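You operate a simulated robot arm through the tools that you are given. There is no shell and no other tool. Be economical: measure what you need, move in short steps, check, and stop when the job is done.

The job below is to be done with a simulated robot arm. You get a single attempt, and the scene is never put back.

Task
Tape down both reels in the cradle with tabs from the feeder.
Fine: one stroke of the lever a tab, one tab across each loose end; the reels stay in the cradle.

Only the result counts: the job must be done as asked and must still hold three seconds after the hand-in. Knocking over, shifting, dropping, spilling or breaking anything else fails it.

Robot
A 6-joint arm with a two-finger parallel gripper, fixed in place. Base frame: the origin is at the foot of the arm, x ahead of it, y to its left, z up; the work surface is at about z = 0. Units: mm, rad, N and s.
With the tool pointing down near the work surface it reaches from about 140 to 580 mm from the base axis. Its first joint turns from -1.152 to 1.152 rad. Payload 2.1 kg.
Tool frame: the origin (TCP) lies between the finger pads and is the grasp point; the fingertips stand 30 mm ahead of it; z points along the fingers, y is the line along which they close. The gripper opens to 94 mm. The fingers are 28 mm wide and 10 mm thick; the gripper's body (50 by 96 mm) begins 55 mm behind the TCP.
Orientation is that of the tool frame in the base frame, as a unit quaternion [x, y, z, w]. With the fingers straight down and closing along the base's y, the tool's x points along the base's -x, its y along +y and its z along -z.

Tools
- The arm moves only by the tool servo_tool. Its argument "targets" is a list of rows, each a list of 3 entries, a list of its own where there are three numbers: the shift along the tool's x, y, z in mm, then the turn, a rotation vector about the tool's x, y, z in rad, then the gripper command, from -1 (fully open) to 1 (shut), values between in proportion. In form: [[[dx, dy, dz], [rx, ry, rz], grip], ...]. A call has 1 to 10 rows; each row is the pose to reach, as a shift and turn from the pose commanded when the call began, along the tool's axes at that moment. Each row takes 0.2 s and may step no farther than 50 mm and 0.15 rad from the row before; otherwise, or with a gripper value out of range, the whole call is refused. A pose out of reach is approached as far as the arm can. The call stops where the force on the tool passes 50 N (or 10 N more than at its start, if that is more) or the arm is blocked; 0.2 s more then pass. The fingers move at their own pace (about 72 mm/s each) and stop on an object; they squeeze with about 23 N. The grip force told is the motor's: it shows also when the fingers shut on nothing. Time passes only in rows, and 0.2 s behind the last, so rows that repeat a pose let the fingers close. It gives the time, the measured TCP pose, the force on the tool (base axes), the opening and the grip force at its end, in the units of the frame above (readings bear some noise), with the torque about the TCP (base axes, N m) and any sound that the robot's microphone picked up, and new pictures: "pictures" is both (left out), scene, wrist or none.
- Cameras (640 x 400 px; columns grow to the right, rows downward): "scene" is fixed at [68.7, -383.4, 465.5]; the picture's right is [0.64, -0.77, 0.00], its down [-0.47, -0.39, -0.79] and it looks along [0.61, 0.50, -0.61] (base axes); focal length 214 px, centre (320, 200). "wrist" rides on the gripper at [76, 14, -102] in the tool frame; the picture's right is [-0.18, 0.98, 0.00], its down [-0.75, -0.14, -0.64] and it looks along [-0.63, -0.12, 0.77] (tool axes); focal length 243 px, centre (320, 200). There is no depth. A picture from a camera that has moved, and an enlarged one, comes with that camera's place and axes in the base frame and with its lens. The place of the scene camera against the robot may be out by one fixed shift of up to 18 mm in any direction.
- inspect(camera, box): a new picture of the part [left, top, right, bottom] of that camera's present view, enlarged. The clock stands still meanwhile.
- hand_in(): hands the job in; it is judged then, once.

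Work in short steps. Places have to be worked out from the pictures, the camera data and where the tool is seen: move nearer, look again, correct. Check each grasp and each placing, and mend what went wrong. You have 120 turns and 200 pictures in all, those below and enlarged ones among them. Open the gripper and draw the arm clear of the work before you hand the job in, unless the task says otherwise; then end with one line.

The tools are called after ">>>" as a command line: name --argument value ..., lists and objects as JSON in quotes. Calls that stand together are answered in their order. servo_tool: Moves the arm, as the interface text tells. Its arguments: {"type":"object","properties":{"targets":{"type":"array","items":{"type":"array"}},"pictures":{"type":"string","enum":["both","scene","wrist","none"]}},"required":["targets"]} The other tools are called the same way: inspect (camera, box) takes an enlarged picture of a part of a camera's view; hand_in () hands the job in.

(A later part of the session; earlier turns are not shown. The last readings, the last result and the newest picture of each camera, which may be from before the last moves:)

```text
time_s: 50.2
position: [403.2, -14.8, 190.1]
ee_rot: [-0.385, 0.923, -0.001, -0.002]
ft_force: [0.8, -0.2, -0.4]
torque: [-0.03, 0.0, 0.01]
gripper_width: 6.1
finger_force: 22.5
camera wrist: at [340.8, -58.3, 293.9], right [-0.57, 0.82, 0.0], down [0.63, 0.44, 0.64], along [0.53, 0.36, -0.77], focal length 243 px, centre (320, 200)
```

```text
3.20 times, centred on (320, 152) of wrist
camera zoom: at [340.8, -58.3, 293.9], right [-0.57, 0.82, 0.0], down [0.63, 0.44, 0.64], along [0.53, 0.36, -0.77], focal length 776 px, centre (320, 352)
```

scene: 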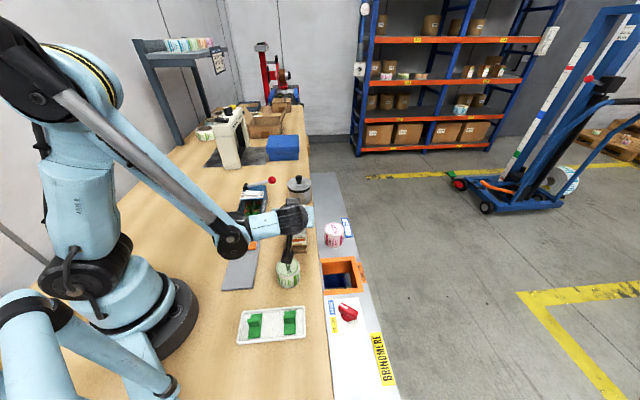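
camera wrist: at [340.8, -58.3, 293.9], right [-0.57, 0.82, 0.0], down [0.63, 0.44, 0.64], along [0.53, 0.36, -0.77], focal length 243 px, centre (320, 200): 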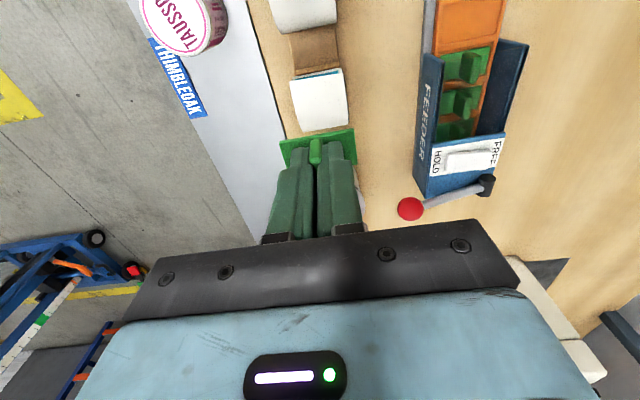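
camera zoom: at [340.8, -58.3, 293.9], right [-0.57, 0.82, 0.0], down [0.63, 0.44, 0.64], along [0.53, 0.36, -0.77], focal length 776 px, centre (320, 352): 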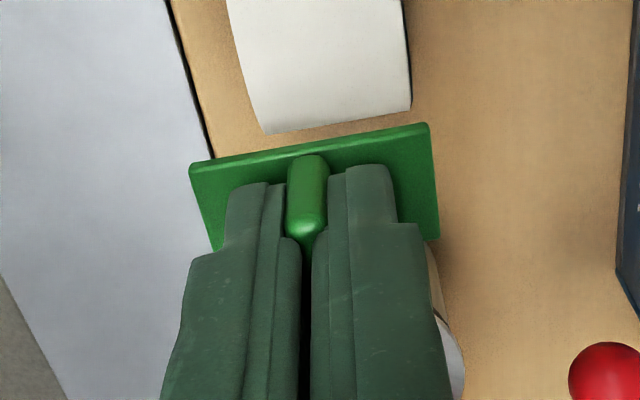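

Centred laterally (lat error <1 mm), yaw 45.3° matches, and the tab sits ~6 mm forward of the reel's top line. I descend to ~12 mm above contact.

>>> servo_tool --targets '[[[0, 0, 40], [0, 0, 0], 1], [[0, 0, 75], [0, 0, 0], 1], [[0, 0, 86], [0, 0, 0], 1]]' --pictures "none"

>>> inspect --camera "wrist" --box '[220, 90, 420, 215]'

>>> inspect --camera "scene" --box '[260, 180, 340, 250]'

```text
time_s: 51.0
position: [405.0, -15.2, 104.6]
ee_rot: [-0.384, 0.923, 0.0, -0.001]
ft_force: [0.7, 0.9, -0.2]
torque: [0.0, -0.01, 0.0]
gripper_width: 6.6
finger_force: 22.7
```

```text
3.20 times, centred on (320, 152) of wrist
camera zoom: at [341.5, -58.7, 207.6], right [-0.57, 0.82, 0.0], down [0.63, 0.44, 0.64], along [0.53, 0.36, -0.77], focal length 776 px, centre (320, 352)
```

zoom: 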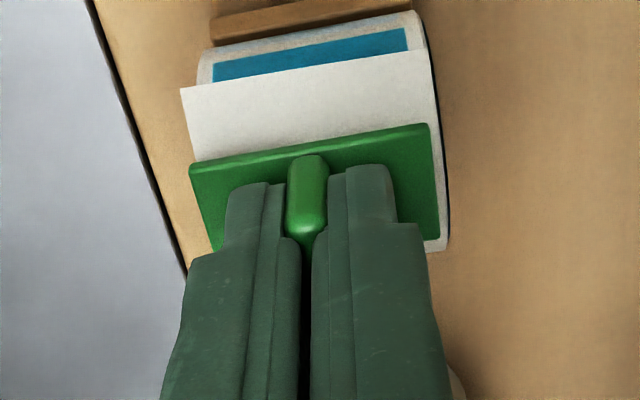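

```text
5.71 times, centred on (300, 215) of scene
camera zoom: at [68.7, -383.4, 465.5], right [0.64, -0.77, 0.0], down [-0.47, -0.39, -0.79], along [0.61, 0.5, -0.61], focal length 1226 px, centre (434, 114)
```

zoom: 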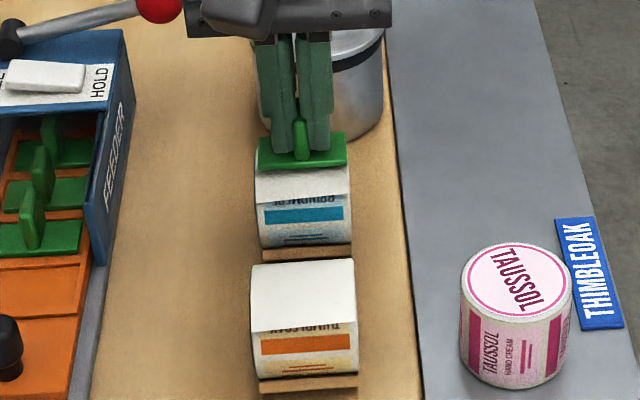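

The tab is parallel to the tail edge and spans its width. I descend slowly to contact.

>>> servo_tool --targets '[[[0, 0, 5], [0, 0, 0], 1], [[0, 0, 8], [0, 0, 0], 1], [[0, 0, 10], [0, 0, 0], 1]]' --pictures "none"

>>> servo_tool --targets '[[[0, 0, 1], [0, 0, 0], 1], [[0, 0, 2], [0, 0, 0], 1]]' --pictures "none"

```text
time_s: 51.8
position: [404.1, -14.4, 93.3]
ee_rot: [-0.384, 0.923, -0.001, -0.001]
ft_force: [1.1, 0.2, 3.3]
torque: [0.03, -0.05, 0.01]
gripper_width: 6.1
finger_force: 22.8
```

```text
time_s: 52.4
position: [404.1, -14.1, 93.1]
ee_rot: [-0.384, 0.923, 0.0, -0.001]
ft_force: [-2.9, -1.1, 41.7]
torque: [0.12, -0.19, -0.05]
gripper_width: 6.5
finger_force: 22.9
```

Contact at TCP z≈93 with 42 N. I ease up to see whether the tab now holds.

>>> servo_tool --targets '[[[0, 0, -1.5], [0, 0, 0], 1], [[0, 0, -2.5], [0, 0, 0], 1]]' --pictures "none"

>>> inspect --camera "scene" --box '[260, 180, 340, 250]'

>>> inspect --camera "wrist" --box '[220, 60, 420, 185]'

```text
time_s: 53.0
position: [401.9, -15.2, 93.4]
ee_rot: [-0.385, 0.923, 0.001, -0.001]
ft_force: [0.8, 0.9, 0.1]
torque: [0.0, 0.04, 0.0]
gripper_width: 6.1
finger_force: 22.7
```

```text
5.71 times, centred on (300, 215) of scene
camera zoom: at [68.7, -383.4, 465.5], right [0.64, -0.77, 0.0], down [-0.47, -0.39, -0.79], along [0.61, 0.5, -0.61], focal length 1226 px, centre (434, 114)
```

zoom: 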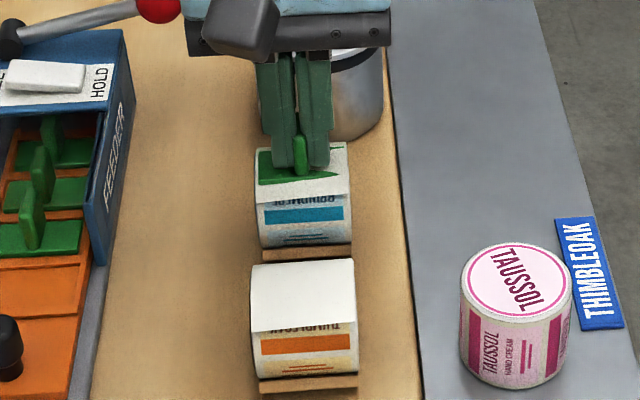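

```text
3.20 times, centred on (320, 122) of wrist
camera zoom: at [340.5, -58.7, 197.5], right [-0.57, 0.82, 0.0], down [0.63, 0.44, 0.64], along [0.53, 0.36, -0.77], focal length 776 px, centre (320, 448)
```

zoom: 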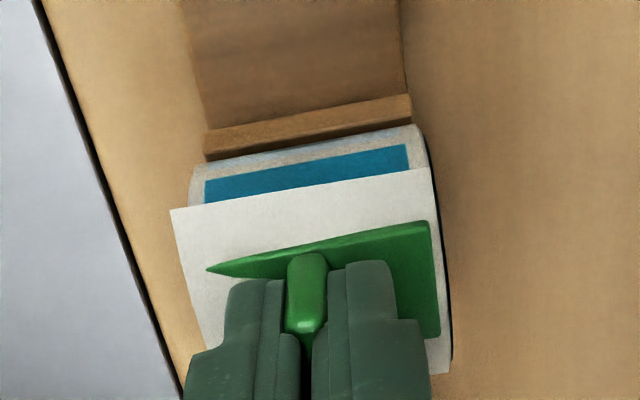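

The paper is only met visually; the tab rests level on the reel's top (contact line 5 mm behind the tab centre). It doesn't stick while gripped, so it may take hold on release. I centre it nearer the top line, press lightly and open the fingers just a little so they still cage the fin.

>>> servo_tool --targets '[[[-2, 0, 0], [0, 0, 0], 1], [[-2, 0, 1], [0, 0, 0], 1], [[-2, 0, 1.5], [0, 0, 0], 1]]' --pictures "none"

```text
time_s: 53.8
position: [404.9, -14.7, 92.1]
ee_rot: [-0.384, 0.923, 0.0, -0.001]
ft_force: [-1.3, -2.3, 23.7]
torque: [0.06, -0.05, -0.02]
gripper_width: 6.1
finger_force: 23.3
```

Pressed with 24 N, contact ~3 mm from the tab centre. Now I open slightly.

>>> servo_tool --targets '[[[0, 0, 0], [0, 0, 0], 0.72], [[0, 0, 0], [0, 0, 0], 0.72], [[0, 0, -2], [0, 0, 0], 0.72]]' --pictures "wrist"

>>> inspect --camera "wrist" --box '[220, 60, 420, 185]'

>>> inspect --camera "scene" --box '[270, 180, 330, 230]'

```text
time_s: 54.6
position: [403.7, -13.4, 94.9]
ee_rot: [-0.384, 0.923, 0.001, -0.001]
ft_force: [0.5, -0.8, -0.3]
torque: [0.01, -0.03, 0.0]
gripper_width: 13.3
finger_force: 0.1
camera wrist: at [342.1, -57.4, 198.3], right [-0.57, 0.82, 0.0], down [0.63, 0.44, 0.64], along [0.53, 0.36, -0.77], focal length 243 px, centre (320, 200)
```

wrist: 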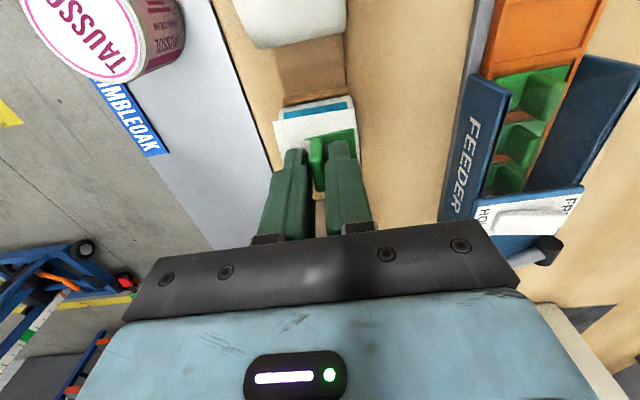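

```text
3.20 times, centred on (320, 122) of wrist
camera zoom: at [342.1, -57.4, 198.3], right [-0.57, 0.82, 0.0], down [0.63, 0.44, 0.64], along [0.53, 0.36, -0.77], focal length 776 px, centre (320, 448)
```

zoom: 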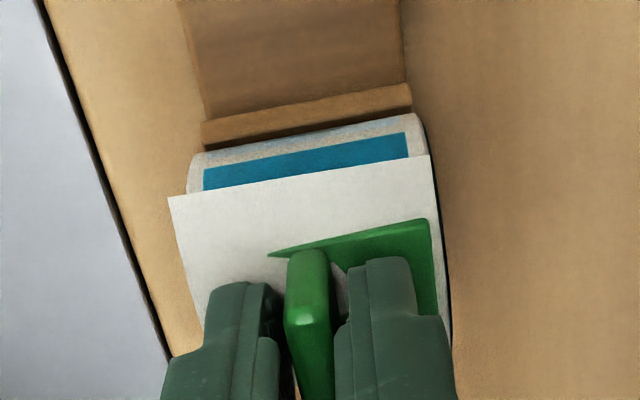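

```text
8.00 times, centred on (300, 205) of scene
camera zoom: at [68.7, -383.4, 465.5], right [0.64, -0.77, 0.0], down [-0.47, -0.39, -0.79], along [0.61, 0.5, -0.61], focal length 1716 px, centre (480, 160)
```

zoom: 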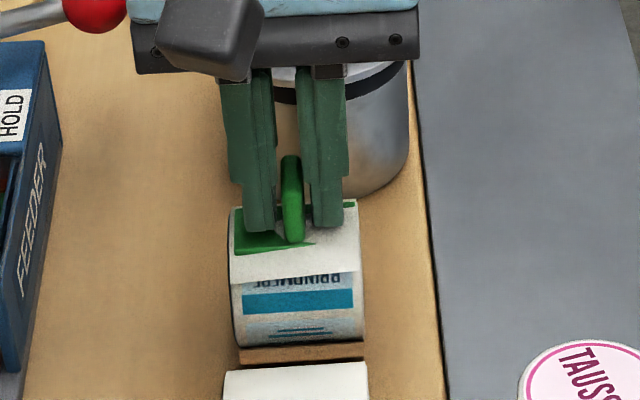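

The tab stays upright within the fingers. I nudge it sideways gently to test whether it's attached.

>>> servo_tool --targets '[[[0, 3, 0], [0, 0, 0], 0.72], [[0, 6, 0], [0, 0, 0], 0.72]]' --pictures "none"

>>> inspect --camera "wrist" --box '[220, 60, 420, 185]'

```text
time_s: 55.2
position: [401.2, -7.4, 93.9]
ee_rot: [-0.384, 0.923, 0.0, 0.0]
ft_force: [0.4, -0.6, 0.1]
torque: [0.0, -0.01, 0.0]
gripper_width: 13.0
finger_force: 0.1
```

```text
3.20 times, centred on (320, 122) of wrist
camera zoom: at [337.7, -53.2, 198.3], right [-0.57, 0.82, 0.0], down [0.63, 0.44, 0.64], along [0.53, 0.36, -0.77], focal length 776 px, centre (320, 448)
```

zoom: 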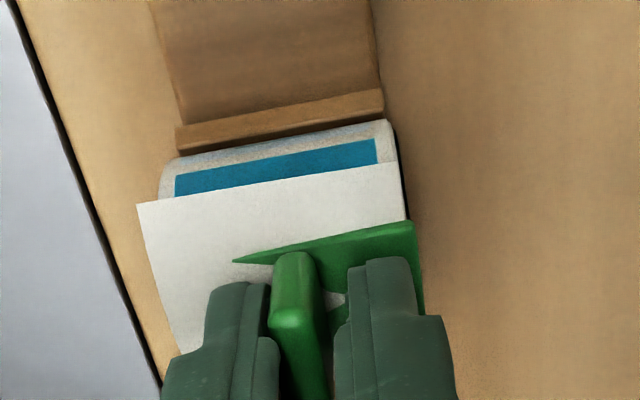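

It slid freely, so it isn't attached. I re-grip, re-centre (7 mm back), and then slide it forward along the tail under light pressure, watching for it to take hold.

>>> servo_tool --targets '[[[0, 0, 0], [0, 0, 0], 1], [[0, 0, 0], [0, 0, 0], 1], [[0, -4, -1], [0, 0, 0], 1], [[0, -7, -1], [0, 0, 0], 1], [[5, -7, 1], [0, 0, 0], 1], [[6, -7, 2], [0, 0, 0], 1]]' --pictures "none"

>>> inspect --camera "wrist" --box '[220, 60, 420, 185]'

```text
time_s: 56.6
position: [403.1, -18.3, 93.5]
ee_rot: [-0.384, 0.924, 0.0, 0.001]
ft_force: [6.0, 6.3, 23.3]
torque: [0.19, -0.37, 0.08]
gripper_width: 6.5
finger_force: 23.2
```

```text
3.20 times, centred on (320, 122) of wrist
camera zoom: at [338.8, -61.9, 196.7], right [-0.57, 0.82, 0.0], down [0.63, 0.43, 0.64], along [0.53, 0.37, -0.77], focal length 776 px, centre (320, 448)
```

zoom: 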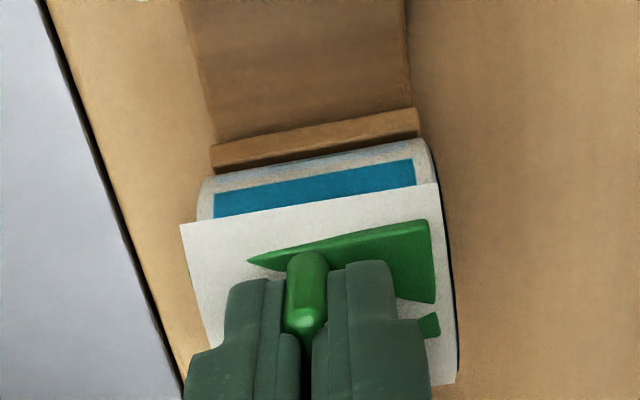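

I continue sliding forward in small steps.

>>> servo_tool --targets '[[[2, 0, -0.5], [0, 0, 0], 1], [[4, 0, -0.5], [0, 0, 0], 1], [[6, 0, -0.5], [0, 0, 0], 1]]' --pictures "none"

>>> servo_tool --targets '[[[2, 0, 0], [0, 0, 0], 1], [[4, 0, 0], [0, 0, 0], 1], [[6, 0, 0.5], [0, 0, 0], 1]]' --pictures "none"

```text
time_s: 57.4
position: [397.2, -23.8, 92.7]
ee_rot: [-0.383, 0.924, 0.0, -0.001]
ft_force: [0.0, 1.5, 9.1]
torque: [-0.13, -0.15, -0.07]
gripper_width: 5.9
finger_force: 22.6
```

```text
time_s: 58.2
position: [391.3, -27.7, 92.4]
ee_rot: [-0.384, 0.923, -0.001, 0.0]
ft_force: [0.2, 0.8, 4.3]
torque: [0.03, -0.09, 0.0]
gripper_width: 6.2
finger_force: 23.8
```

No sticking up to 24 mm forward. I look at the tab against the tail here.

>>> inspect --camera "wrist" --box '[220, 60, 420, 185]'

>>> inspect --camera "scene" --box '[270, 180, 330, 230]'

```text
3.20 times, centred on (320, 122) of wrist
camera zoom: at [329.6, -70.9, 196.4], right [-0.57, 0.82, 0.0], down [0.63, 0.44, 0.64], along [0.53, 0.36, -0.77], focal length 776 px, centre (320, 448)
```

zoom: 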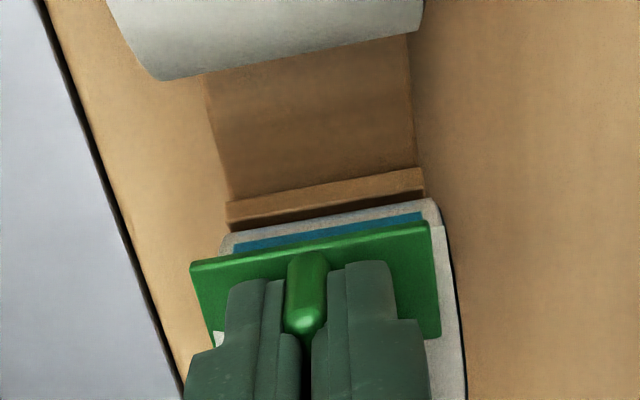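

```text
8.00 times, centred on (300, 205) of scene
camera zoom: at [68.7, -383.4, 465.5], right [0.64, -0.77, 0.0], down [-0.47, -0.39, -0.79], along [0.61, 0.5, -0.61], focal length 1716 px, centre (480, 160)
```

zoom: 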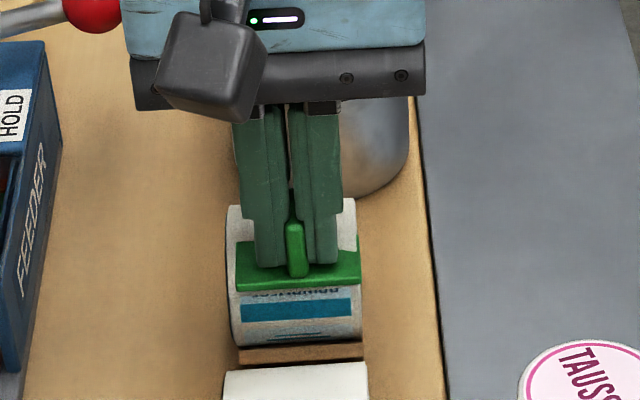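

No take yet. The tail end itself would lie along the reel's curved front, so I'll try pressing normal to the surface at intermediate angles, first ~30°, keeping ~2 mm clear while swinging round.

>>> servo_tool --targets '[[[-14, 0, -7], [0, -0.13, 0], 1], [[-8, 0, -4], [0, -0.26, 0], 1], [[0, 0, 0], [0, -0.39, 0], 1], [[7.4, 0, 5.8], [0, -0.5236, 0], 1], [[7.4, 0, 5.8], [0, -0.5236, 0], 1]]' --pictures "none"

>>> servo_tool --targets '[[[0, 0, 1.5], [0, 0, 0], 1], [[0, 0, 3], [0, 0, 0], 1]]' --pictures "none"

```text
time_s: 59.4
position: [388.8, -31.7, 87.1]
ee_rot: [-0.371, 0.892, 0.1, 0.24]
ft_force: [-3.5, -6.7, 42.9]
torque: [0.4, -0.31, -0.08]
gripper_width: 6.6
finger_force: 23.0
```

```text
time_s: 59.8
position: [388.2, -30.9, 87.1]
ee_rot: [-0.37, 0.892, 0.101, 0.24]
ft_force: [-7.6, -4.9, 21.2]
torque: [0.11, -0.03, 0.04]
gripper_width: 6.8
finger_force: 23.3
stopped in row 1: the force on the tool passed its limit at 59 N (the readings are from after the stop); the commanded pose is now the measured one
```

Contact came a little earlier (brief 59 N). I ease off to test for hold.

>>> servo_tool --targets '[[[0, 0, -2], [0, 0, 0], 1], [[0, 0, -4], [0, 0, 0], 1]]' --pictures "none"

>>> inspect --camera "scene" --box '[270, 180, 330, 230]'

>>> inspect --camera "wrist" --box '[220, 60, 420, 185]'

```text
time_s: 60.4
position: [386.5, -33.4, 90.0]
ee_rot: [-0.37, 0.892, 0.098, 0.239]
ft_force: [-0.7, -0.3, 1.0]
torque: [0.02, -0.01, 0.0]
gripper_width: 6.5
finger_force: 22.8
```

```text
8.00 times, centred on (300, 205) of scene
camera zoom: at [68.7, -383.4, 465.5], right [0.64, -0.77, 0.0], down [-0.47, -0.39, -0.79], along [0.61, 0.5, -0.61], focal length 1716 px, centre (480, 160)
```

zoom: 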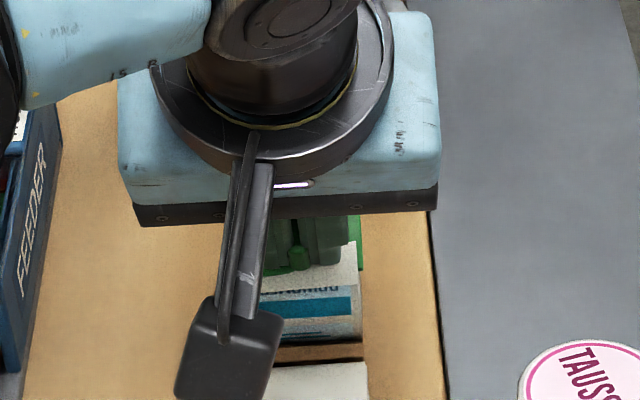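

```text
3.20 times, centred on (320, 122) of wrist
camera zoom: at [294.9, -106.7, 142.3], right [-0.58, 0.81, 0.09], down [0.33, 0.14, 0.93], along [0.74, 0.58, -0.35], focal length 776 px, centre (320, 448)
```

zoom: 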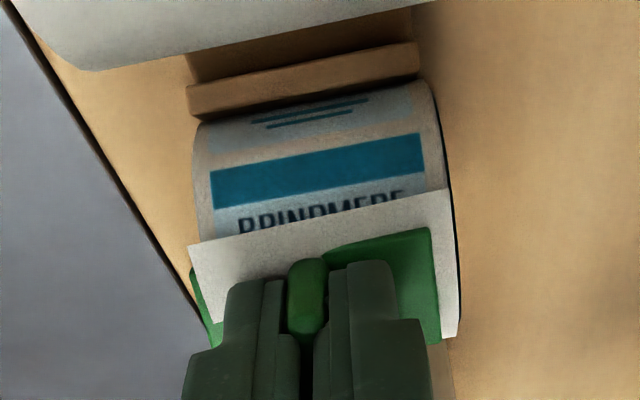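

Seen as a sheet peeling off the reel, the tail's end lies at a polar angle of about 45° (tip ~32 mm forward and ~30 mm above the axis). My presses were at 60° and 27°, so now I try exactly 45° with a 45° tilt.

>>> servo_tool --targets '[[[9, 0.5, -1], [0, -0.131, 0], 1], [[18.3, 0.8, 3.5], [0, -0.262, 0], 1], [[18.3, 0.8, 3.5], [0, -0.262, 0], 1]]' --pictures "none"

>>> inspect --camera "wrist" --box '[220, 60, 420, 185]'

```text
time_s: 61.2
position: [375.9, -44.2, 78.8]
ee_rot: [-0.354, 0.853, 0.147, 0.355]
ft_force: [-0.7, -0.5, 1.0]
torque: [0.0, 0.04, 0.01]
gripper_width: 6.6
finger_force: 23.0
```

```text
3.20 times, centred on (320, 122) of wrist
camera zoom: at [277.6, -122.7, 97.8], right [-0.6, 0.79, 0.13], down [0.15, -0.05, 0.99], along [0.78, 0.62, -0.09], focal length 776 px, centre (320, 448)
```

zoom: 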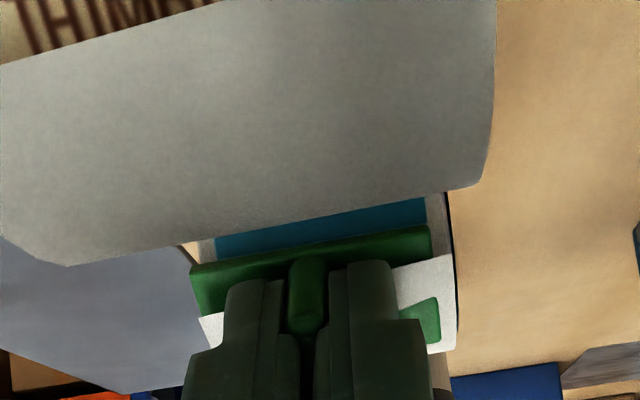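

The tail's end crosses the tab's middle now. I press in by 1 mm steps.

>>> servo_tool --targets '[[[0, 0, 1], [0, 0, 0], 1], [[0, 0, 2], [0, 0, 0], 1]]' --pictures "none"

>>> servo_tool --targets '[[[0, 0, 1], [0, 0, 0], 1], [[0, 0, 2], [0, 0, 0], 1]]' --pictures "none"

```text
time_s: 61.8
position: [377.2, -42.1, 76.9]
ee_rot: [-0.354, 0.853, 0.147, 0.353]
ft_force: [0.2, 0.6, 0.5]
torque: [0.01, 0.01, -0.02]
gripper_width: 6.3
finger_force: 23.0
```

```text
time_s: 62.4
position: [377.8, -42.5, 75.5]
ee_rot: [-0.353, 0.854, 0.147, 0.354]
ft_force: [-14.5, -12.8, 22.3]
torque: [-0.02, 0.13, 0.04]
gripper_width: 6.6
finger_force: 23.2
```

Firm, well-aligned contact (~30 N, small torque). I hold a moment, then ease back to test.

>>> servo_tool --targets '[[[0, 0, 0], [0, 0, 0], 1], [[0, 0, 0], [0, 0, 0], 1], [[0, 0, -2], [0, 0, 0], 1], [[0, 0, -4], [0, 0, 0], 1]]' --pictures "none"

>>> inspect --camera "wrist" --box '[220, 60, 420, 185]'

```text
time_s: 63.4
position: [376.7, -42.9, 77.5]
ee_rot: [-0.355, 0.853, 0.147, 0.354]
ft_force: [0.5, 0.1, -0.4]
torque: [0.01, -0.01, -0.01]
gripper_width: 6.8
finger_force: 23.4
```

```text
3.20 times, centred on (320, 122) of wrist
camera zoom: at [278.1, -122.3, 97.8], right [-0.6, 0.79, 0.13], down [0.16, -0.04, 0.99], along [0.78, 0.62, -0.1], focal length 776 px, centre (320, 448)
```

zoom: 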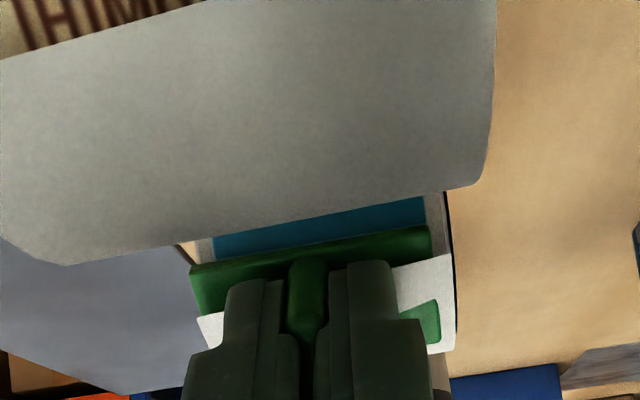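

Still not while gripped. The fingertips bear directly on the tab's plate, so I can press, open the fingers slightly with the tab pinned, re-close and test again.

>>> servo_tool --targets '[[[0, 0, 2], [0, 0, 0], 1], [[0, 0, 3.7], [0, 0, 0], 1], [[0, 0, 3.7], [0, 0, 0], 0.8], [[0, 0, 3.7], [0, 0, 0], 0.75], [[0, 0, 3.7], [0, 0, 0], 0.75]]' --pictures "none"

>>> inspect --camera "wrist" --box '[220, 60, 420, 185]'

```text
time_s: 64.6
position: [379.3, -40.4, 76.1]
ee_rot: [-0.354, 0.853, 0.146, 0.354]
ft_force: [-8.8, -10.4, 16.9]
torque: [0.01, -0.05, -0.02]
gripper_width: 9.9
finger_force: 0.0
```

```text
3.20 times, centred on (320, 122) of wrist
camera zoom: at [279.9, -120.8, 95.3], right [-0.6, 0.79, 0.13], down [0.16, -0.04, 0.99], along [0.78, 0.62, -0.1], focal length 776 px, centre (320, 448)
```

zoom: 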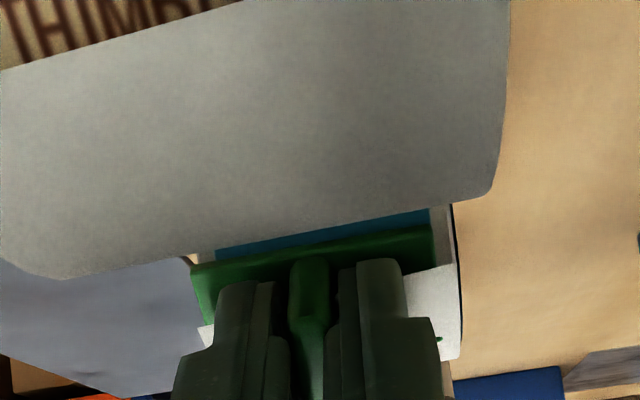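

The tab is pinned with the grip released. I re-close and retreat to test.

>>> servo_tool --targets '[[[0, 0, 0], [0, 0, 0], 1], [[0, 0, 0], [0, 0, 0], 1], [[0, 0, -2], [0, 0, 0], 1], [[0, 0, -4], [0, 0, 0], 1]]' --pictures "none"

```text
time_s: 65.6
position: [376.2, -42.4, 77.9]
ee_rot: [-0.355, 0.853, 0.148, 0.353]
ft_force: [-0.2, -0.4, -0.7]
torque: [0.02, 0.04, 0.0]
gripper_width: 6.6
finger_force: 23.2
```

Still not attached. Before more trials I'll inspect the back and top of the reels for any mark or the true seam: I withdraw, go vertical and place the camera beyond reel 2.

>>> servo_tool --targets '[[[0, 0, -20], [0, 0, 0], 1], [[-20, 0, -50], [0, 0.13, 0], 1], [[-50, 0, -75], [0, 0.26, 0], 1], [[-85, 0, -85], [0, 0.39, 0], 1], [[-110, 0, -70], [0, 0.52, 0], 1], [[-130, 0, -50], [0, 0.655, 0], 1], [[-150, 0, -25], [0, 0.785, 0], 1], [[-170, 0, 0], [0, 0.785, 0], 1]]' --pictures "wrist"

>>> inspect --camera "wrist" --box '[230, 0, 410, 130]'

```text
time_s: 67.4
position: [461.5, 40.9, 198.0]
ee_rot: [-0.382, 0.924, -0.001, -0.001]
ft_force: [0.0, 0.7, -0.3]
torque: [0.0, 0.02, 0.0]
gripper_width: 6.8
finger_force: 22.6
camera wrist: at [398.0, -2.0, 302.0], right [-0.57, 0.82, 0.0], down [0.63, 0.43, 0.64], along [0.53, 0.36, -0.77], focal length 243 px, centre (320, 200)
```

wrist: 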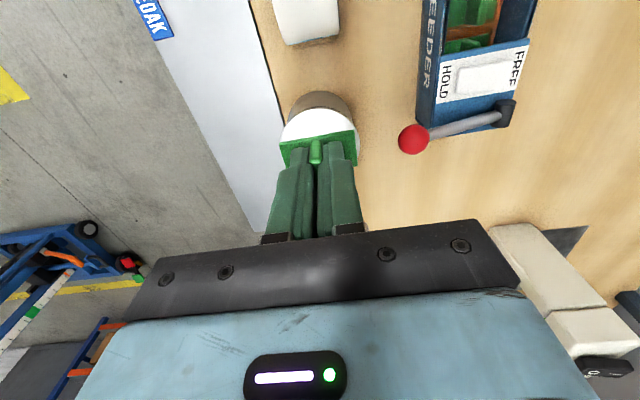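

```text
3.08 times, centred on (320, 65) of wrist
camera zoom: at [398.0, -2.0, 302.0], right [-0.57, 0.82, 0.0], down [0.63, 0.43, 0.64], along [0.53, 0.36, -0.77], focal length 746 px, centre (320, 615)
```

zoom: 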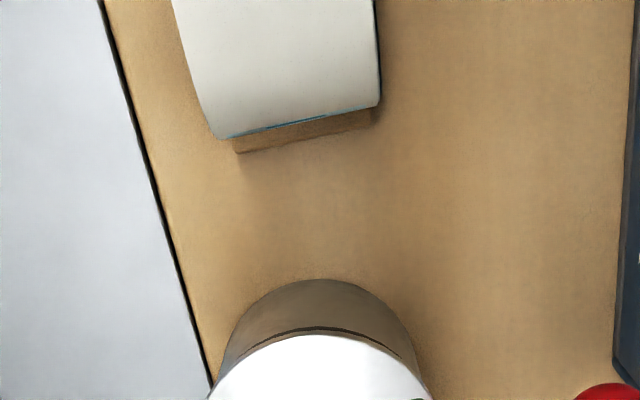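

The white sheet ends near the rear as well (blue label shows beneath its rear edge). I go further back for a look at the rear side.

>>> servo_tool --targets '[[[-25, 0, 0], [0, 0, 0], 1], [[-50, 0, 0], [0, 0, 0], 1], [[-65, 0, 0], [0, 0.1, 0], 1], [[-75, 0, 0], [0, 0.2, 0], 1], [[-75, 0, 0], [0, 0.3, 0], 1], [[-75, 0, 0], [0, 0.3, 0], 1]]' --pictures "none"

>>> inspect --camera "wrist" --box '[230, 0, 410, 130]'

```text
time_s: 68.8
position: [511.7, 95.0, 196.3]
ee_rot: [-0.379, 0.913, -0.057, -0.139]
ft_force: [0.5, 0.5, 0.5]
torque: [-0.03, 0.01, -0.05]
gripper_width: 6.5
finger_force: 23.2
out of reach, approached as far as the arm can: row 5, 6
```

```text
3.08 times, centred on (320, 65) of wrist
camera zoom: at [471.9, 74.3, 319.0], right [-0.57, 0.82, -0.05], down [0.74, 0.54, 0.39], along [0.35, 0.18, -0.92], focal length 746 px, centre (320, 615)
```

zoom: 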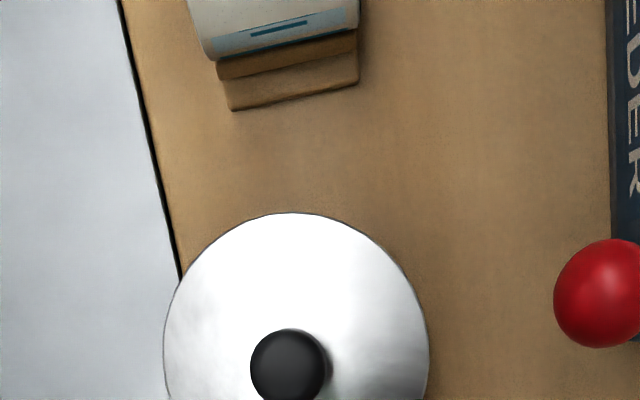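

No mark at the back. The tail is a flat flap out from the reel's top, and a tab bridging reel and flap must run with its long side perpendicular to the edge, so my tab orientation was likely 90° off. I go back over reel 2's top, then turn the tool 90° and try that.

>>> servo_tool --targets '[[[36, 0, 13], [0, -0.1, 0], 1], [[72, 0, 26], [0, -0.2, 0], 1], [[108, -1, 38], [0, -0.302, 0], 1], [[144, -1.4, 51], [0, -0.302, 0], 1]]' --pictures "none"

>>> servo_tool --targets '[[[0, 0, 0], [0, 0, 0.15], 1], [[0, 0, 0], [0, 0, 0.3], 1], [[0, 0, 0], [0, 0, 0.45], 1], [[0, 0, 0], [0, 0, 0.6], 1], [[0, 0, 0], [0, 0, 0.75], 1], [[0, 0, 0], [0, 0, 0.9], 1], [[0, 0, 0], [0, 0, 1.05], 1], [[0, 0, 0], [0, 0, 1.2], 1], [[0, 0, 0], [0, 0, 1.35], 1], [[0, 0, 0], [0, 0, 1.5], 1]]' --pictures "wrist"

```text
time_s: 69.8
position: [403.5, -15.1, 191.8]
ee_rot: [-0.383, 0.924, 0.001, 0.002]
ft_force: [-0.4, -0.1, 0.5]
torque: [0.02, 0.0, -0.01]
gripper_width: 6.9
finger_force: 22.8
```

```text
time_s: 72.0
position: [403.3, -15.3, 190.9]
ee_rot: [0.35, 0.937, 0.001, 0.001]
ft_force: [0.4, 0.2, 0.2]
torque: [-0.01, -0.01, 0.01]
gripper_width: 6.7
finger_force: 22.7
camera wrist: at [356.9, 45.7, 294.6], right [0.78, 0.62, 0.0], down [0.48, -0.6, 0.64], along [0.4, -0.5, -0.77], focal length 243 px, centre (320, 200)
```

wrist: 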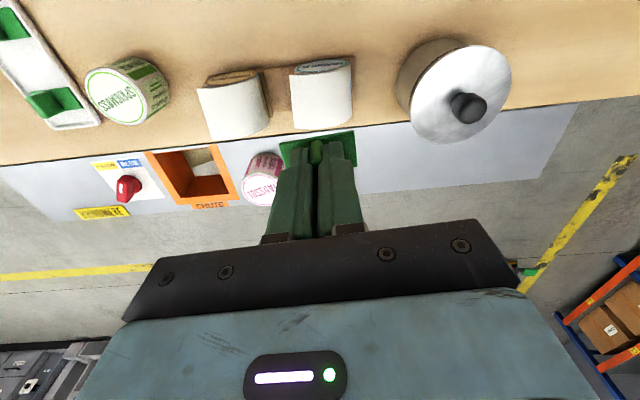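

From this side the reels' profile is visible; let me zoom in on them.

>>> inspect --camera "wrist" --box '[185, 50, 375, 150]'

```text
3.37 times, centred on (280, 100) of wrist
camera zoom: at [356.9, 45.7, 294.6], right [0.78, 0.62, 0.0], down [0.48, -0.6, 0.64], along [0.4, -0.5, -0.77], focal length 817 px, centre (455, 537)
```

zoom: 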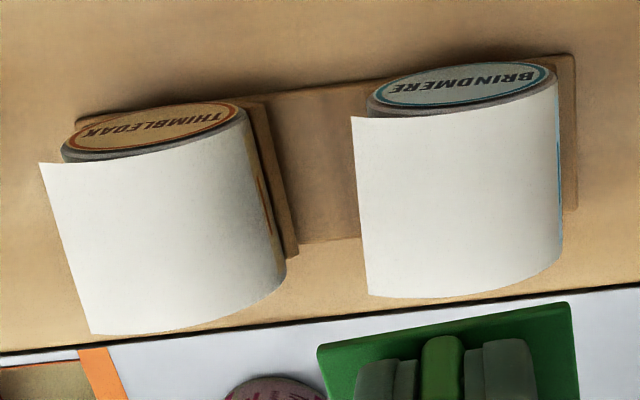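

I finish the turn (0.07 rad more) and descend onto reel 2's top with the tab's long side along the wrap direction.

>>> servo_tool --targets '[[[0, 0, 40], [0, 0, 0.07], 1], [[0, 0, 80], [0, 0, 0.07], 1], [[0, 0, 92], [0, 0, 0.07], 1], [[0, 0, 95], [0, 0, 0.07], 1]]' --pictures "none"

>>> servo_tool --targets '[[[0, 0, 1.5], [0, 0, 0], 1], [[0, 0, 3], [0, 0, 0], 1], [[0, 0, 4], [0, 0, 0], 1]]' --pictures "none"

```text
time_s: 73.0
position: [403.8, -15.0, 97.1]
ee_rot: [0.382, 0.924, 0.001, 0.0]
ft_force: [-0.6, 0.3, -0.5]
torque: [-0.03, -0.01, 0.0]
gripper_width: 6.6
finger_force: 22.9
```

```text
time_s: 73.7
position: [404.7, -16.0, 94.5]
ee_rot: [0.381, 0.925, 0.001, 0.0]
ft_force: [-2.6, 1.4, 17.3]
torque: [0.02, -0.05, -0.01]
gripper_width: 6.2
finger_force: 23.1
stopped in row 3: the force on the tool passed its limit at 53 N (the readings are from after the stop); the commanded pose is now the measured one
```

>>> servo_tool --targets '[[[0, 0, 0.5], [0, 0, 0], 1], [[0, 0, 0.5], [0, 0, 0], 1], [[0, 0, 0.5], [0, 0, 0], 1], [[0, 0, -2], [0, 0, 0], 1], [[0, 0, -4], [0, 0, 0], 1]]' --pictures "none"

>>> inspect --camera "wrist" --box '[220, 60, 420, 185]'

>>> inspect --camera "scene" --box '[270, 180, 330, 230]'

```text
time_s: 74.9
position: [405.2, -14.3, 97.3]
ee_rot: [0.381, 0.924, 0.001, -0.001]
ft_force: [-0.4, 0.7, -1.4]
torque: [0.02, 0.04, 0.02]
gripper_width: 6.4
finger_force: 23.2
```

```text
3.20 times, centred on (320, 122) of wrist
camera zoom: at [361.7, 49.1, 201.2], right [0.82, 0.57, 0.0], down [0.43, -0.63, 0.64], along [0.36, -0.53, -0.77], focal length 776 px, centre (320, 448)
```

zoom: 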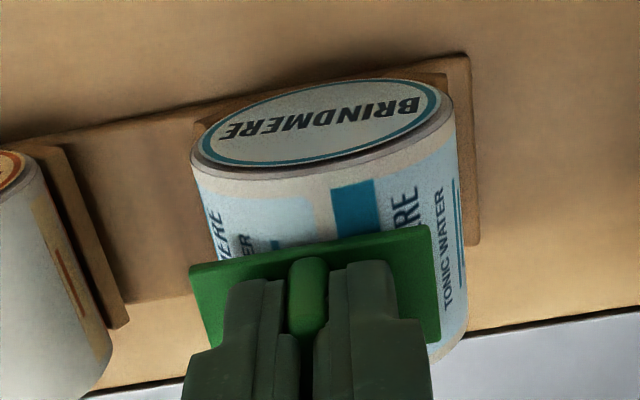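

```text
8.00 times, centred on (300, 205) of scene
camera zoom: at [68.7, -383.4, 465.5], right [0.64, -0.77, 0.0], down [-0.47, -0.39, -0.79], along [0.61, 0.5, -0.61], focal length 1716 px, centre (480, 160)
```

zoom: 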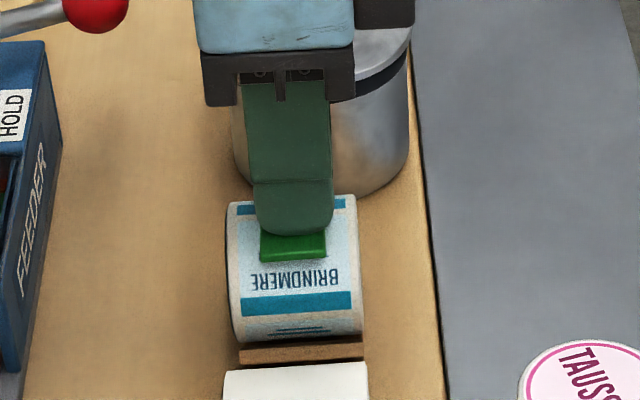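

Success: the paper tail is gone and the reel shows its full label, so the tab has taped it. I open the fingers and rise.

>>> servo_tool --targets '[[[0, 0, 0], [0, 0, 0], 0.6], [[0, 0, 0], [0, 0, 0], 0.4], [[0, 0, -20], [0, 0, 0], 0.4], [[0, 0, -50], [0, 0, 0], 0.4]]' --pictures "none"

>>> inspect --camera "wrist" --box '[200, 40, 440, 190]'

>>> inspect --camera "scene" --box '[270, 180, 330, 230]'

```text
time_s: 75.9
position: [402.7, -14.0, 147.5]
ee_rot: [0.382, 0.924, 0.001, -0.001]
ft_force: [0.8, -0.6, -0.7]
torque: [0.0, -0.01, -0.01]
gripper_width: 28.2
finger_force: 0.1
```

```text
2.67 times, centred on (320, 115) of wrist
camera zoom: at [360.8, 49.2, 251.4], right [0.82, 0.57, 0.0], down [0.43, -0.63, 0.64], along [0.36, -0.53, -0.77], focal length 647 px, centre (320, 427)
```

zoom: 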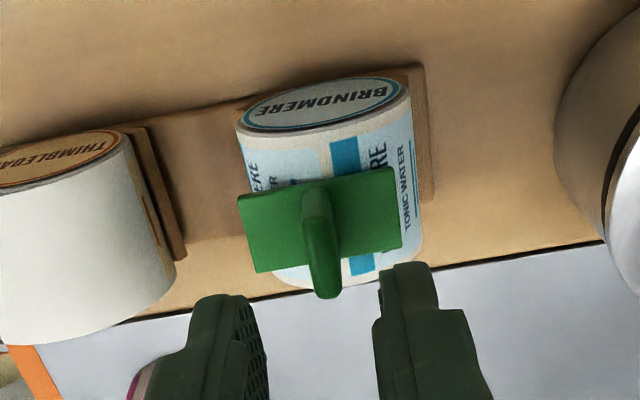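

```text
8.00 times, centred on (300, 205) of scene
camera zoom: at [68.7, -383.4, 465.5], right [0.64, -0.77, 0.0], down [-0.47, -0.39, -0.79], along [0.61, 0.5, -0.61], focal length 1716 px, centre (480, 160)
```

zoom: 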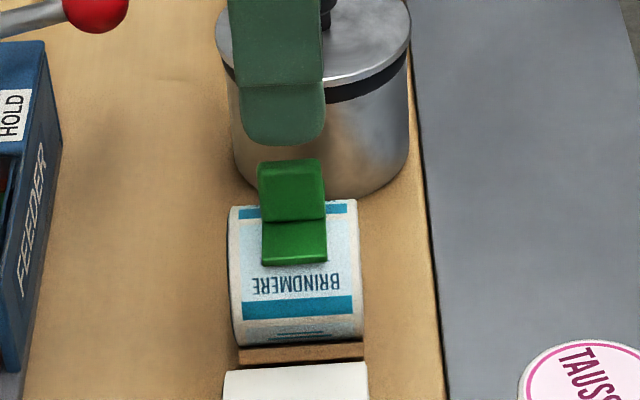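

Tab 1 is firmly in place on reel 2. Next I turn back to the feeder yaw while travelling over the lever ball for the second stroke.

>>> servo_tool --targets '[[[0, 0, -35], [0, 0, -0.1], 0.6], [[0, 0, -50], [0, 0, -0.25], 1], [[10, 15, -50], [0, 0, -0.4], 1], [[20, 32, -50], [0, 0, -0.55], 1], [[31, 49, -50], [0, 0, -0.7], 1], [[43, 67, -50], [0, 0, -0.85], 1], [[55, 85, -50], [0, 0, -1.0], 1], [[67, 105, -50], [0, 0, -1.15], 1], [[77.7, 121.5, -50], [0, 0, -1.3], 1], [[77.7, 121.5, -30], [0, 0, -1.45], 1]]' --pictures "none"

>>> servo_tool --targets '[[[0, 0, 10], [0, 0, -0.15], 1], [[0, 0, 25], [0, 0, -0.16], 1]]' --pictures "wrist"

```text
time_s: 78.1
position: [434.4, 127.3, 177.6]
ee_rot: [-0.329, 0.944, 0.001, 0.001]
ft_force: [0.3, -0.3, -0.3]
torque: [0.0, 0.0, -0.02]
gripper_width: 0.1
finger_force: 22.6
```

```text
time_s: 78.7
position: [434.5, 125.4, 153.3]
ee_rot: [-0.403, 0.915, 0.001, 0.001]
ft_force: [-0.5, 0.8, 0.6]
torque: [0.03, 0.0, 0.03]
gripper_width: 0.0
finger_force: 22.7
camera wrist: at [374.2, 79.3, 256.7], right [-0.6, 0.8, 0.0], down [0.61, 0.46, 0.64], along [0.51, 0.39, -0.77], focal length 243 px, centre (320, 200)
```

wrist: 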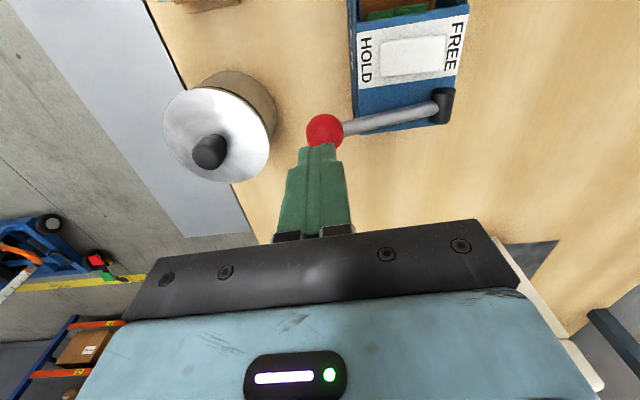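

Over the ball. One stroke down to the same depth as before (TCP z≈110.8).

>>> servo_tool --targets '[[[0, 1.5, 20], [0, 0, 0], 1], [[0, 1.5, 28], [0, 0, 0], 1], [[0, 1.5, 34], [0, 0, 0], 1], [[0, 1.5, 39], [0, 0, 0], 1], [[0, 1.5, 43], [0, 0, 0], 1]]' --pictures "none"

>>> inspect --camera "scene" --box '[200, 170, 300, 240]'

```text
time_s: 79.9
position: [434.3, 127.5, 111.2]
ee_rot: [-0.402, 0.916, 0.002, 0.001]
ft_force: [-0.2, -1.5, 31.0]
torque: [-0.05, 0.01, 0.06]
gripper_width: 0.0
finger_force: 22.8
```

```text
5.71 times, centred on (250, 205) of scene
camera zoom: at [68.5, -383.4, 465.5], right [0.64, -0.77, 0.0], down [-0.47, -0.39, -0.79], along [0.61, 0.5, -0.61], focal length 1226 px, centre (720, 171)
```

zoom: 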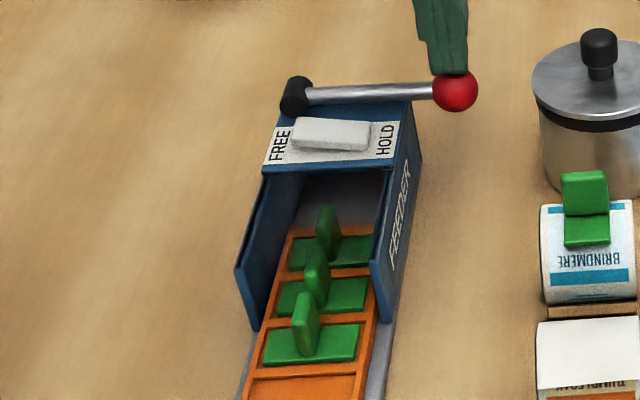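

The second tab is fed out. I lift off the lever and go to the same pick position as before, with a check above.

>>> servo_tool --targets '[[[0, 0, -15], [0, 0, 0], 1], [[0, 0, -45], [0, 0, 0], 1], [[20, 5, -75], [0, 0, 0], 1], [[60, 20, -80], [0, 0, 0], 0.4], [[105, 40, -80], [0, 0, 0], 0.4], [[145, 62, -70], [0, 0, 0], 0.4], [[153.3, 71, -30], [0, 0, 0], 0.4], [[153.3, 71, 15], [0, 0, 0], 0.4]]' --pictures "none"

>>> inspect --camera "wrist" --box '[240, 90, 400, 240]'

>>> inspect --camera "scene" --box '[200, 180, 320, 250]'

```text
time_s: 81.7
position: [275.8, 62.5, 95.9]
ee_rot: [-0.402, 0.916, 0.002, 0.001]
ft_force: [1.2, 0.1, -0.4]
torque: [-0.03, 0.01, 0.03]
gripper_width: 28.3
finger_force: 0.0
```

```text
2.67 times, centred on (320, 165) of wrist
camera zoom: at [215.3, 15.9, 199.5], right [-0.6, 0.8, 0.0], down [0.61, 0.46, 0.64], along [0.51, 0.39, -0.77], focal length 647 px, centre (320, 293)
```

zoom: 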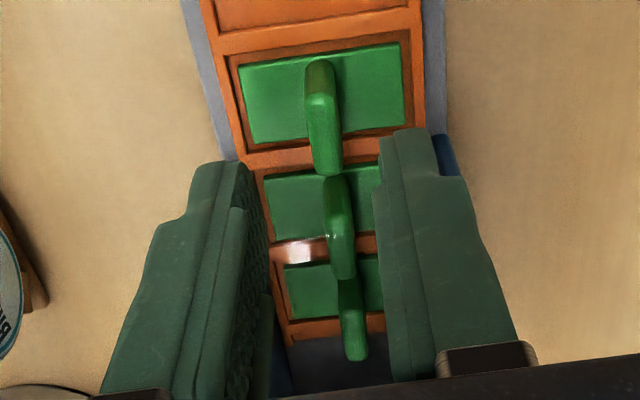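

```text
5.33 times, centred on (260, 215) of scene
camera zoom: at [68.7, -383.4, 465.5], right [0.64, -0.77, 0.0], down [-0.47, -0.39, -0.79], along [0.61, 0.5, -0.61], focal length 1144 px, centre (640, 120)
```

zoom: 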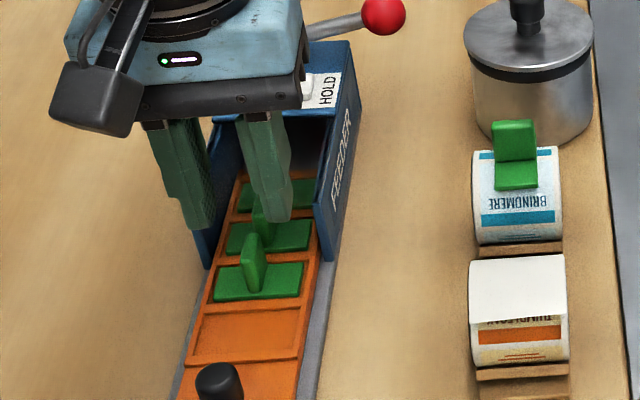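

Aligned with the fin. I descend, grip and lift.

>>> servo_tool --targets '[[[-2, -0.7, 20], [0, 0, 0], 0.4], [[-2, -0.7, 38], [0, 0, 0], 0.4], [[-2, -0.7, 45], [0, 0, 0], 0.4], [[-2, -0.7, 45], [0, 0, 0], 1], [[-2, -0.7, 45], [0, 0, 0], 1], [[-2, -0.7, 45], [0, 0, 0], 1], [[-2, -0.7, 35], [0, 0, 0], 1], [[-2, -0.7, 10], [0, 0, 0], 1]]' --pictures "none"

>>> inspect --camera "wrist" --box '[240, 90, 400, 240]'

```text
time_s: 83.5
position: [279.5, 62.7, 84.8]
ee_rot: [-0.401, 0.916, 0.001, 0.0]
ft_force: [0.2, -1.1, 1.2]
torque: [-0.04, 0.0, -0.02]
gripper_width: 6.2
finger_force: 23.2
```

```text
2.67 times, centred on (320, 165) of wrist
camera zoom: at [217.9, 16.8, 189.2], right [-0.6, 0.8, 0.0], down [0.61, 0.46, 0.64], along [0.51, 0.39, -0.77], focal length 647 px, centre (320, 293)
```

zoom: 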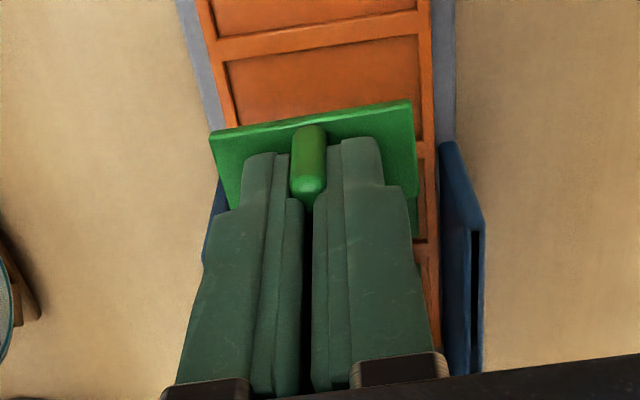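

Tab 2 is held. I rise, turn 90°, and travel to above reel 1's top at (340.8,-79.3).

>>> servo_tool --targets '[[[0, 0, -45], [0, 0, 0], 1], [[0, 0, -90], [0, 0, 0.1], 1], [[5, -15, -105], [0, 0, 0.25], 1], [[12, -33, -105], [0, 0, 0.4], 1], [[20, -51, -105], [0, 0, 0.55], 1], [[28, -69, -105], [0, 0, 0.7], 1], [[36, -87, -105], [0, 0, 0.85], 1], [[45, -106, -105], [0, 0, 1.0], 1], [[54, -124, -105], [0, 0, 1.15], 1], [[62.8, -141.3, -105], [0, 0, 1.3], 1]]' --pictures "none"

>>> servo_tool --targets '[[[0, 0, 0], [0, 0, 0.15], 1], [[0, 0, 0], [0, 0, 0.3], 1], [[0, 0, 30], [0, 0, 0.311], 1], [[0, 0, 60], [0, 0, 0.311], 1]]' --pictures "wrist"

>>> inspect --camera "wrist" --box '[220, 60, 420, 185]'

```text
time_s: 85.7
position: [340.2, -80.2, 189.1]
ee_rot: [0.235, 0.972, 0.001, -0.001]
ft_force: [-0.6, -0.8, -0.1]
torque: [-0.01, 0.01, -0.01]
gripper_width: 6.3
finger_force: 23.3
```

```text
time_s: 86.7
position: [341.4, -78.2, 129.7]
ee_rot: [0.382, 0.924, 0.001, -0.001]
ft_force: [-0.5, -0.5, 0.1]
torque: [0.0, 0.03, 0.03]
gripper_width: 6.2
finger_force: 22.3
camera wrist: at [298.4, -14.9, 233.6], right [0.82, 0.57, 0.0], down [0.43, -0.63, 0.64], along [0.36, -0.53, -0.77], focal length 243 px, centre (320, 200)
```

wrist: 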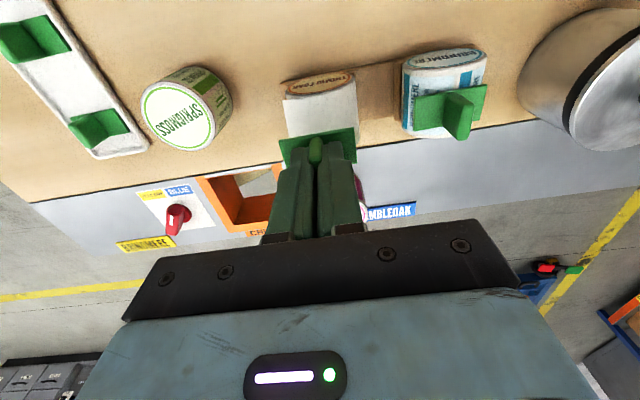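

```text
3.20 times, centred on (320, 122) of wrist
camera zoom: at [298.4, -14.9, 233.6], right [0.82, 0.57, 0.0], down [0.43, -0.63, 0.64], along [0.36, -0.53, -0.77], focal length 776 px, centre (320, 448)
```

zoom: 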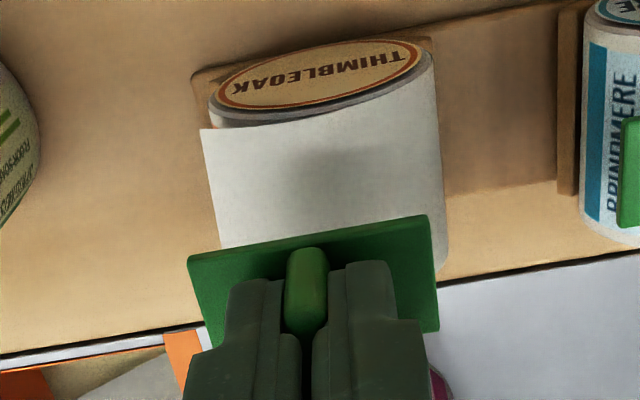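

Alignment matches the reel 2 placement. I descend to just above, then press in small steps.

>>> servo_tool --targets '[[[0, 0, 15], [0, 0, 0], 1], [[0, 0, 26], [0, 0, 0], 1], [[0, 0, 29], [0, 0, 0], 1]]' --pictures "none"

>>> servo_tool --targets '[[[0, 0, 1.5], [0, 0, 0], 1], [[0, 0, 3], [0, 0, 0], 1], [[0, 0, 4.5], [0, 0, 0], 1], [[0, 0, 4.5], [0, 0, 0], 1]]' --pictures "none"

>>> inspect --camera "scene" --box '[265, 185, 345, 255]'

```text
time_s: 87.5
position: [340.0, -78.5, 100.3]
ee_rot: [0.383, 0.924, 0.001, 0.0]
ft_force: [1.2, -0.1, 0.5]
torque: [0.0, -0.01, 0.0]
gripper_width: 6.1
finger_force: 22.9
```

```text
time_s: 88.5
position: [340.8, -78.5, 96.6]
ee_rot: [0.382, 0.924, 0.001, -0.001]
ft_force: [0.3, 0.6, 0.2]
torque: [0.0, -0.02, 0.0]
gripper_width: 6.5
finger_force: 22.7
```

```text
5.71 times, centred on (305, 220) of scene
camera zoom: at [68.7, -383.4, 465.5], right [0.64, -0.77, 0.0], down [-0.47, -0.39, -0.79], along [0.61, 0.5, -0.61], focal length 1226 px, centre (406, 86)
```

zoom: 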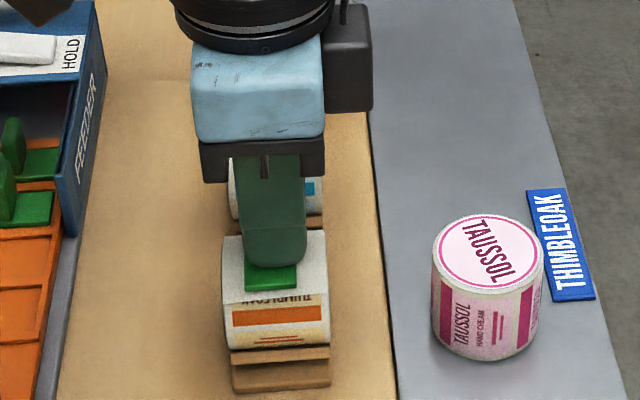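

No force yet; I keep pressing in small steps.

>>> servo_tool --targets '[[[0, 0, 1], [0, 0, 0], 1], [[0, 0, 2], [0, 0, 0], 1], [[0, 0, 3], [0, 0, 0], 1]]' --pictures "none"

>>> inspect --camera "scene" --box '[265, 185, 345, 255]'

```text
time_s: 89.3
position: [341.6, -79.2, 92.7]
ee_rot: [0.382, 0.924, 0.001, 0.0]
ft_force: [-2.4, 0.3, 23.0]
torque: [-0.14, -0.11, -0.05]
gripper_width: 6.1
finger_force: 23.1
```

```text
5.71 times, centred on (305, 220) of scene
camera zoom: at [68.6, -383.3, 465.6], right [0.64, -0.77, 0.0], down [-0.47, -0.39, -0.79], along [0.61, 0.5, -0.61], focal length 1226 px, centre (406, 86)
```

zoom: 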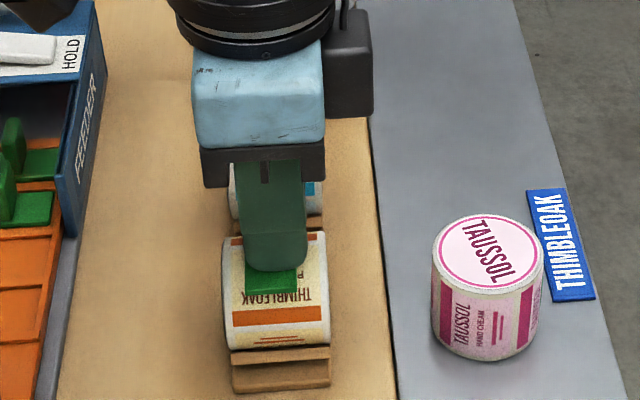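

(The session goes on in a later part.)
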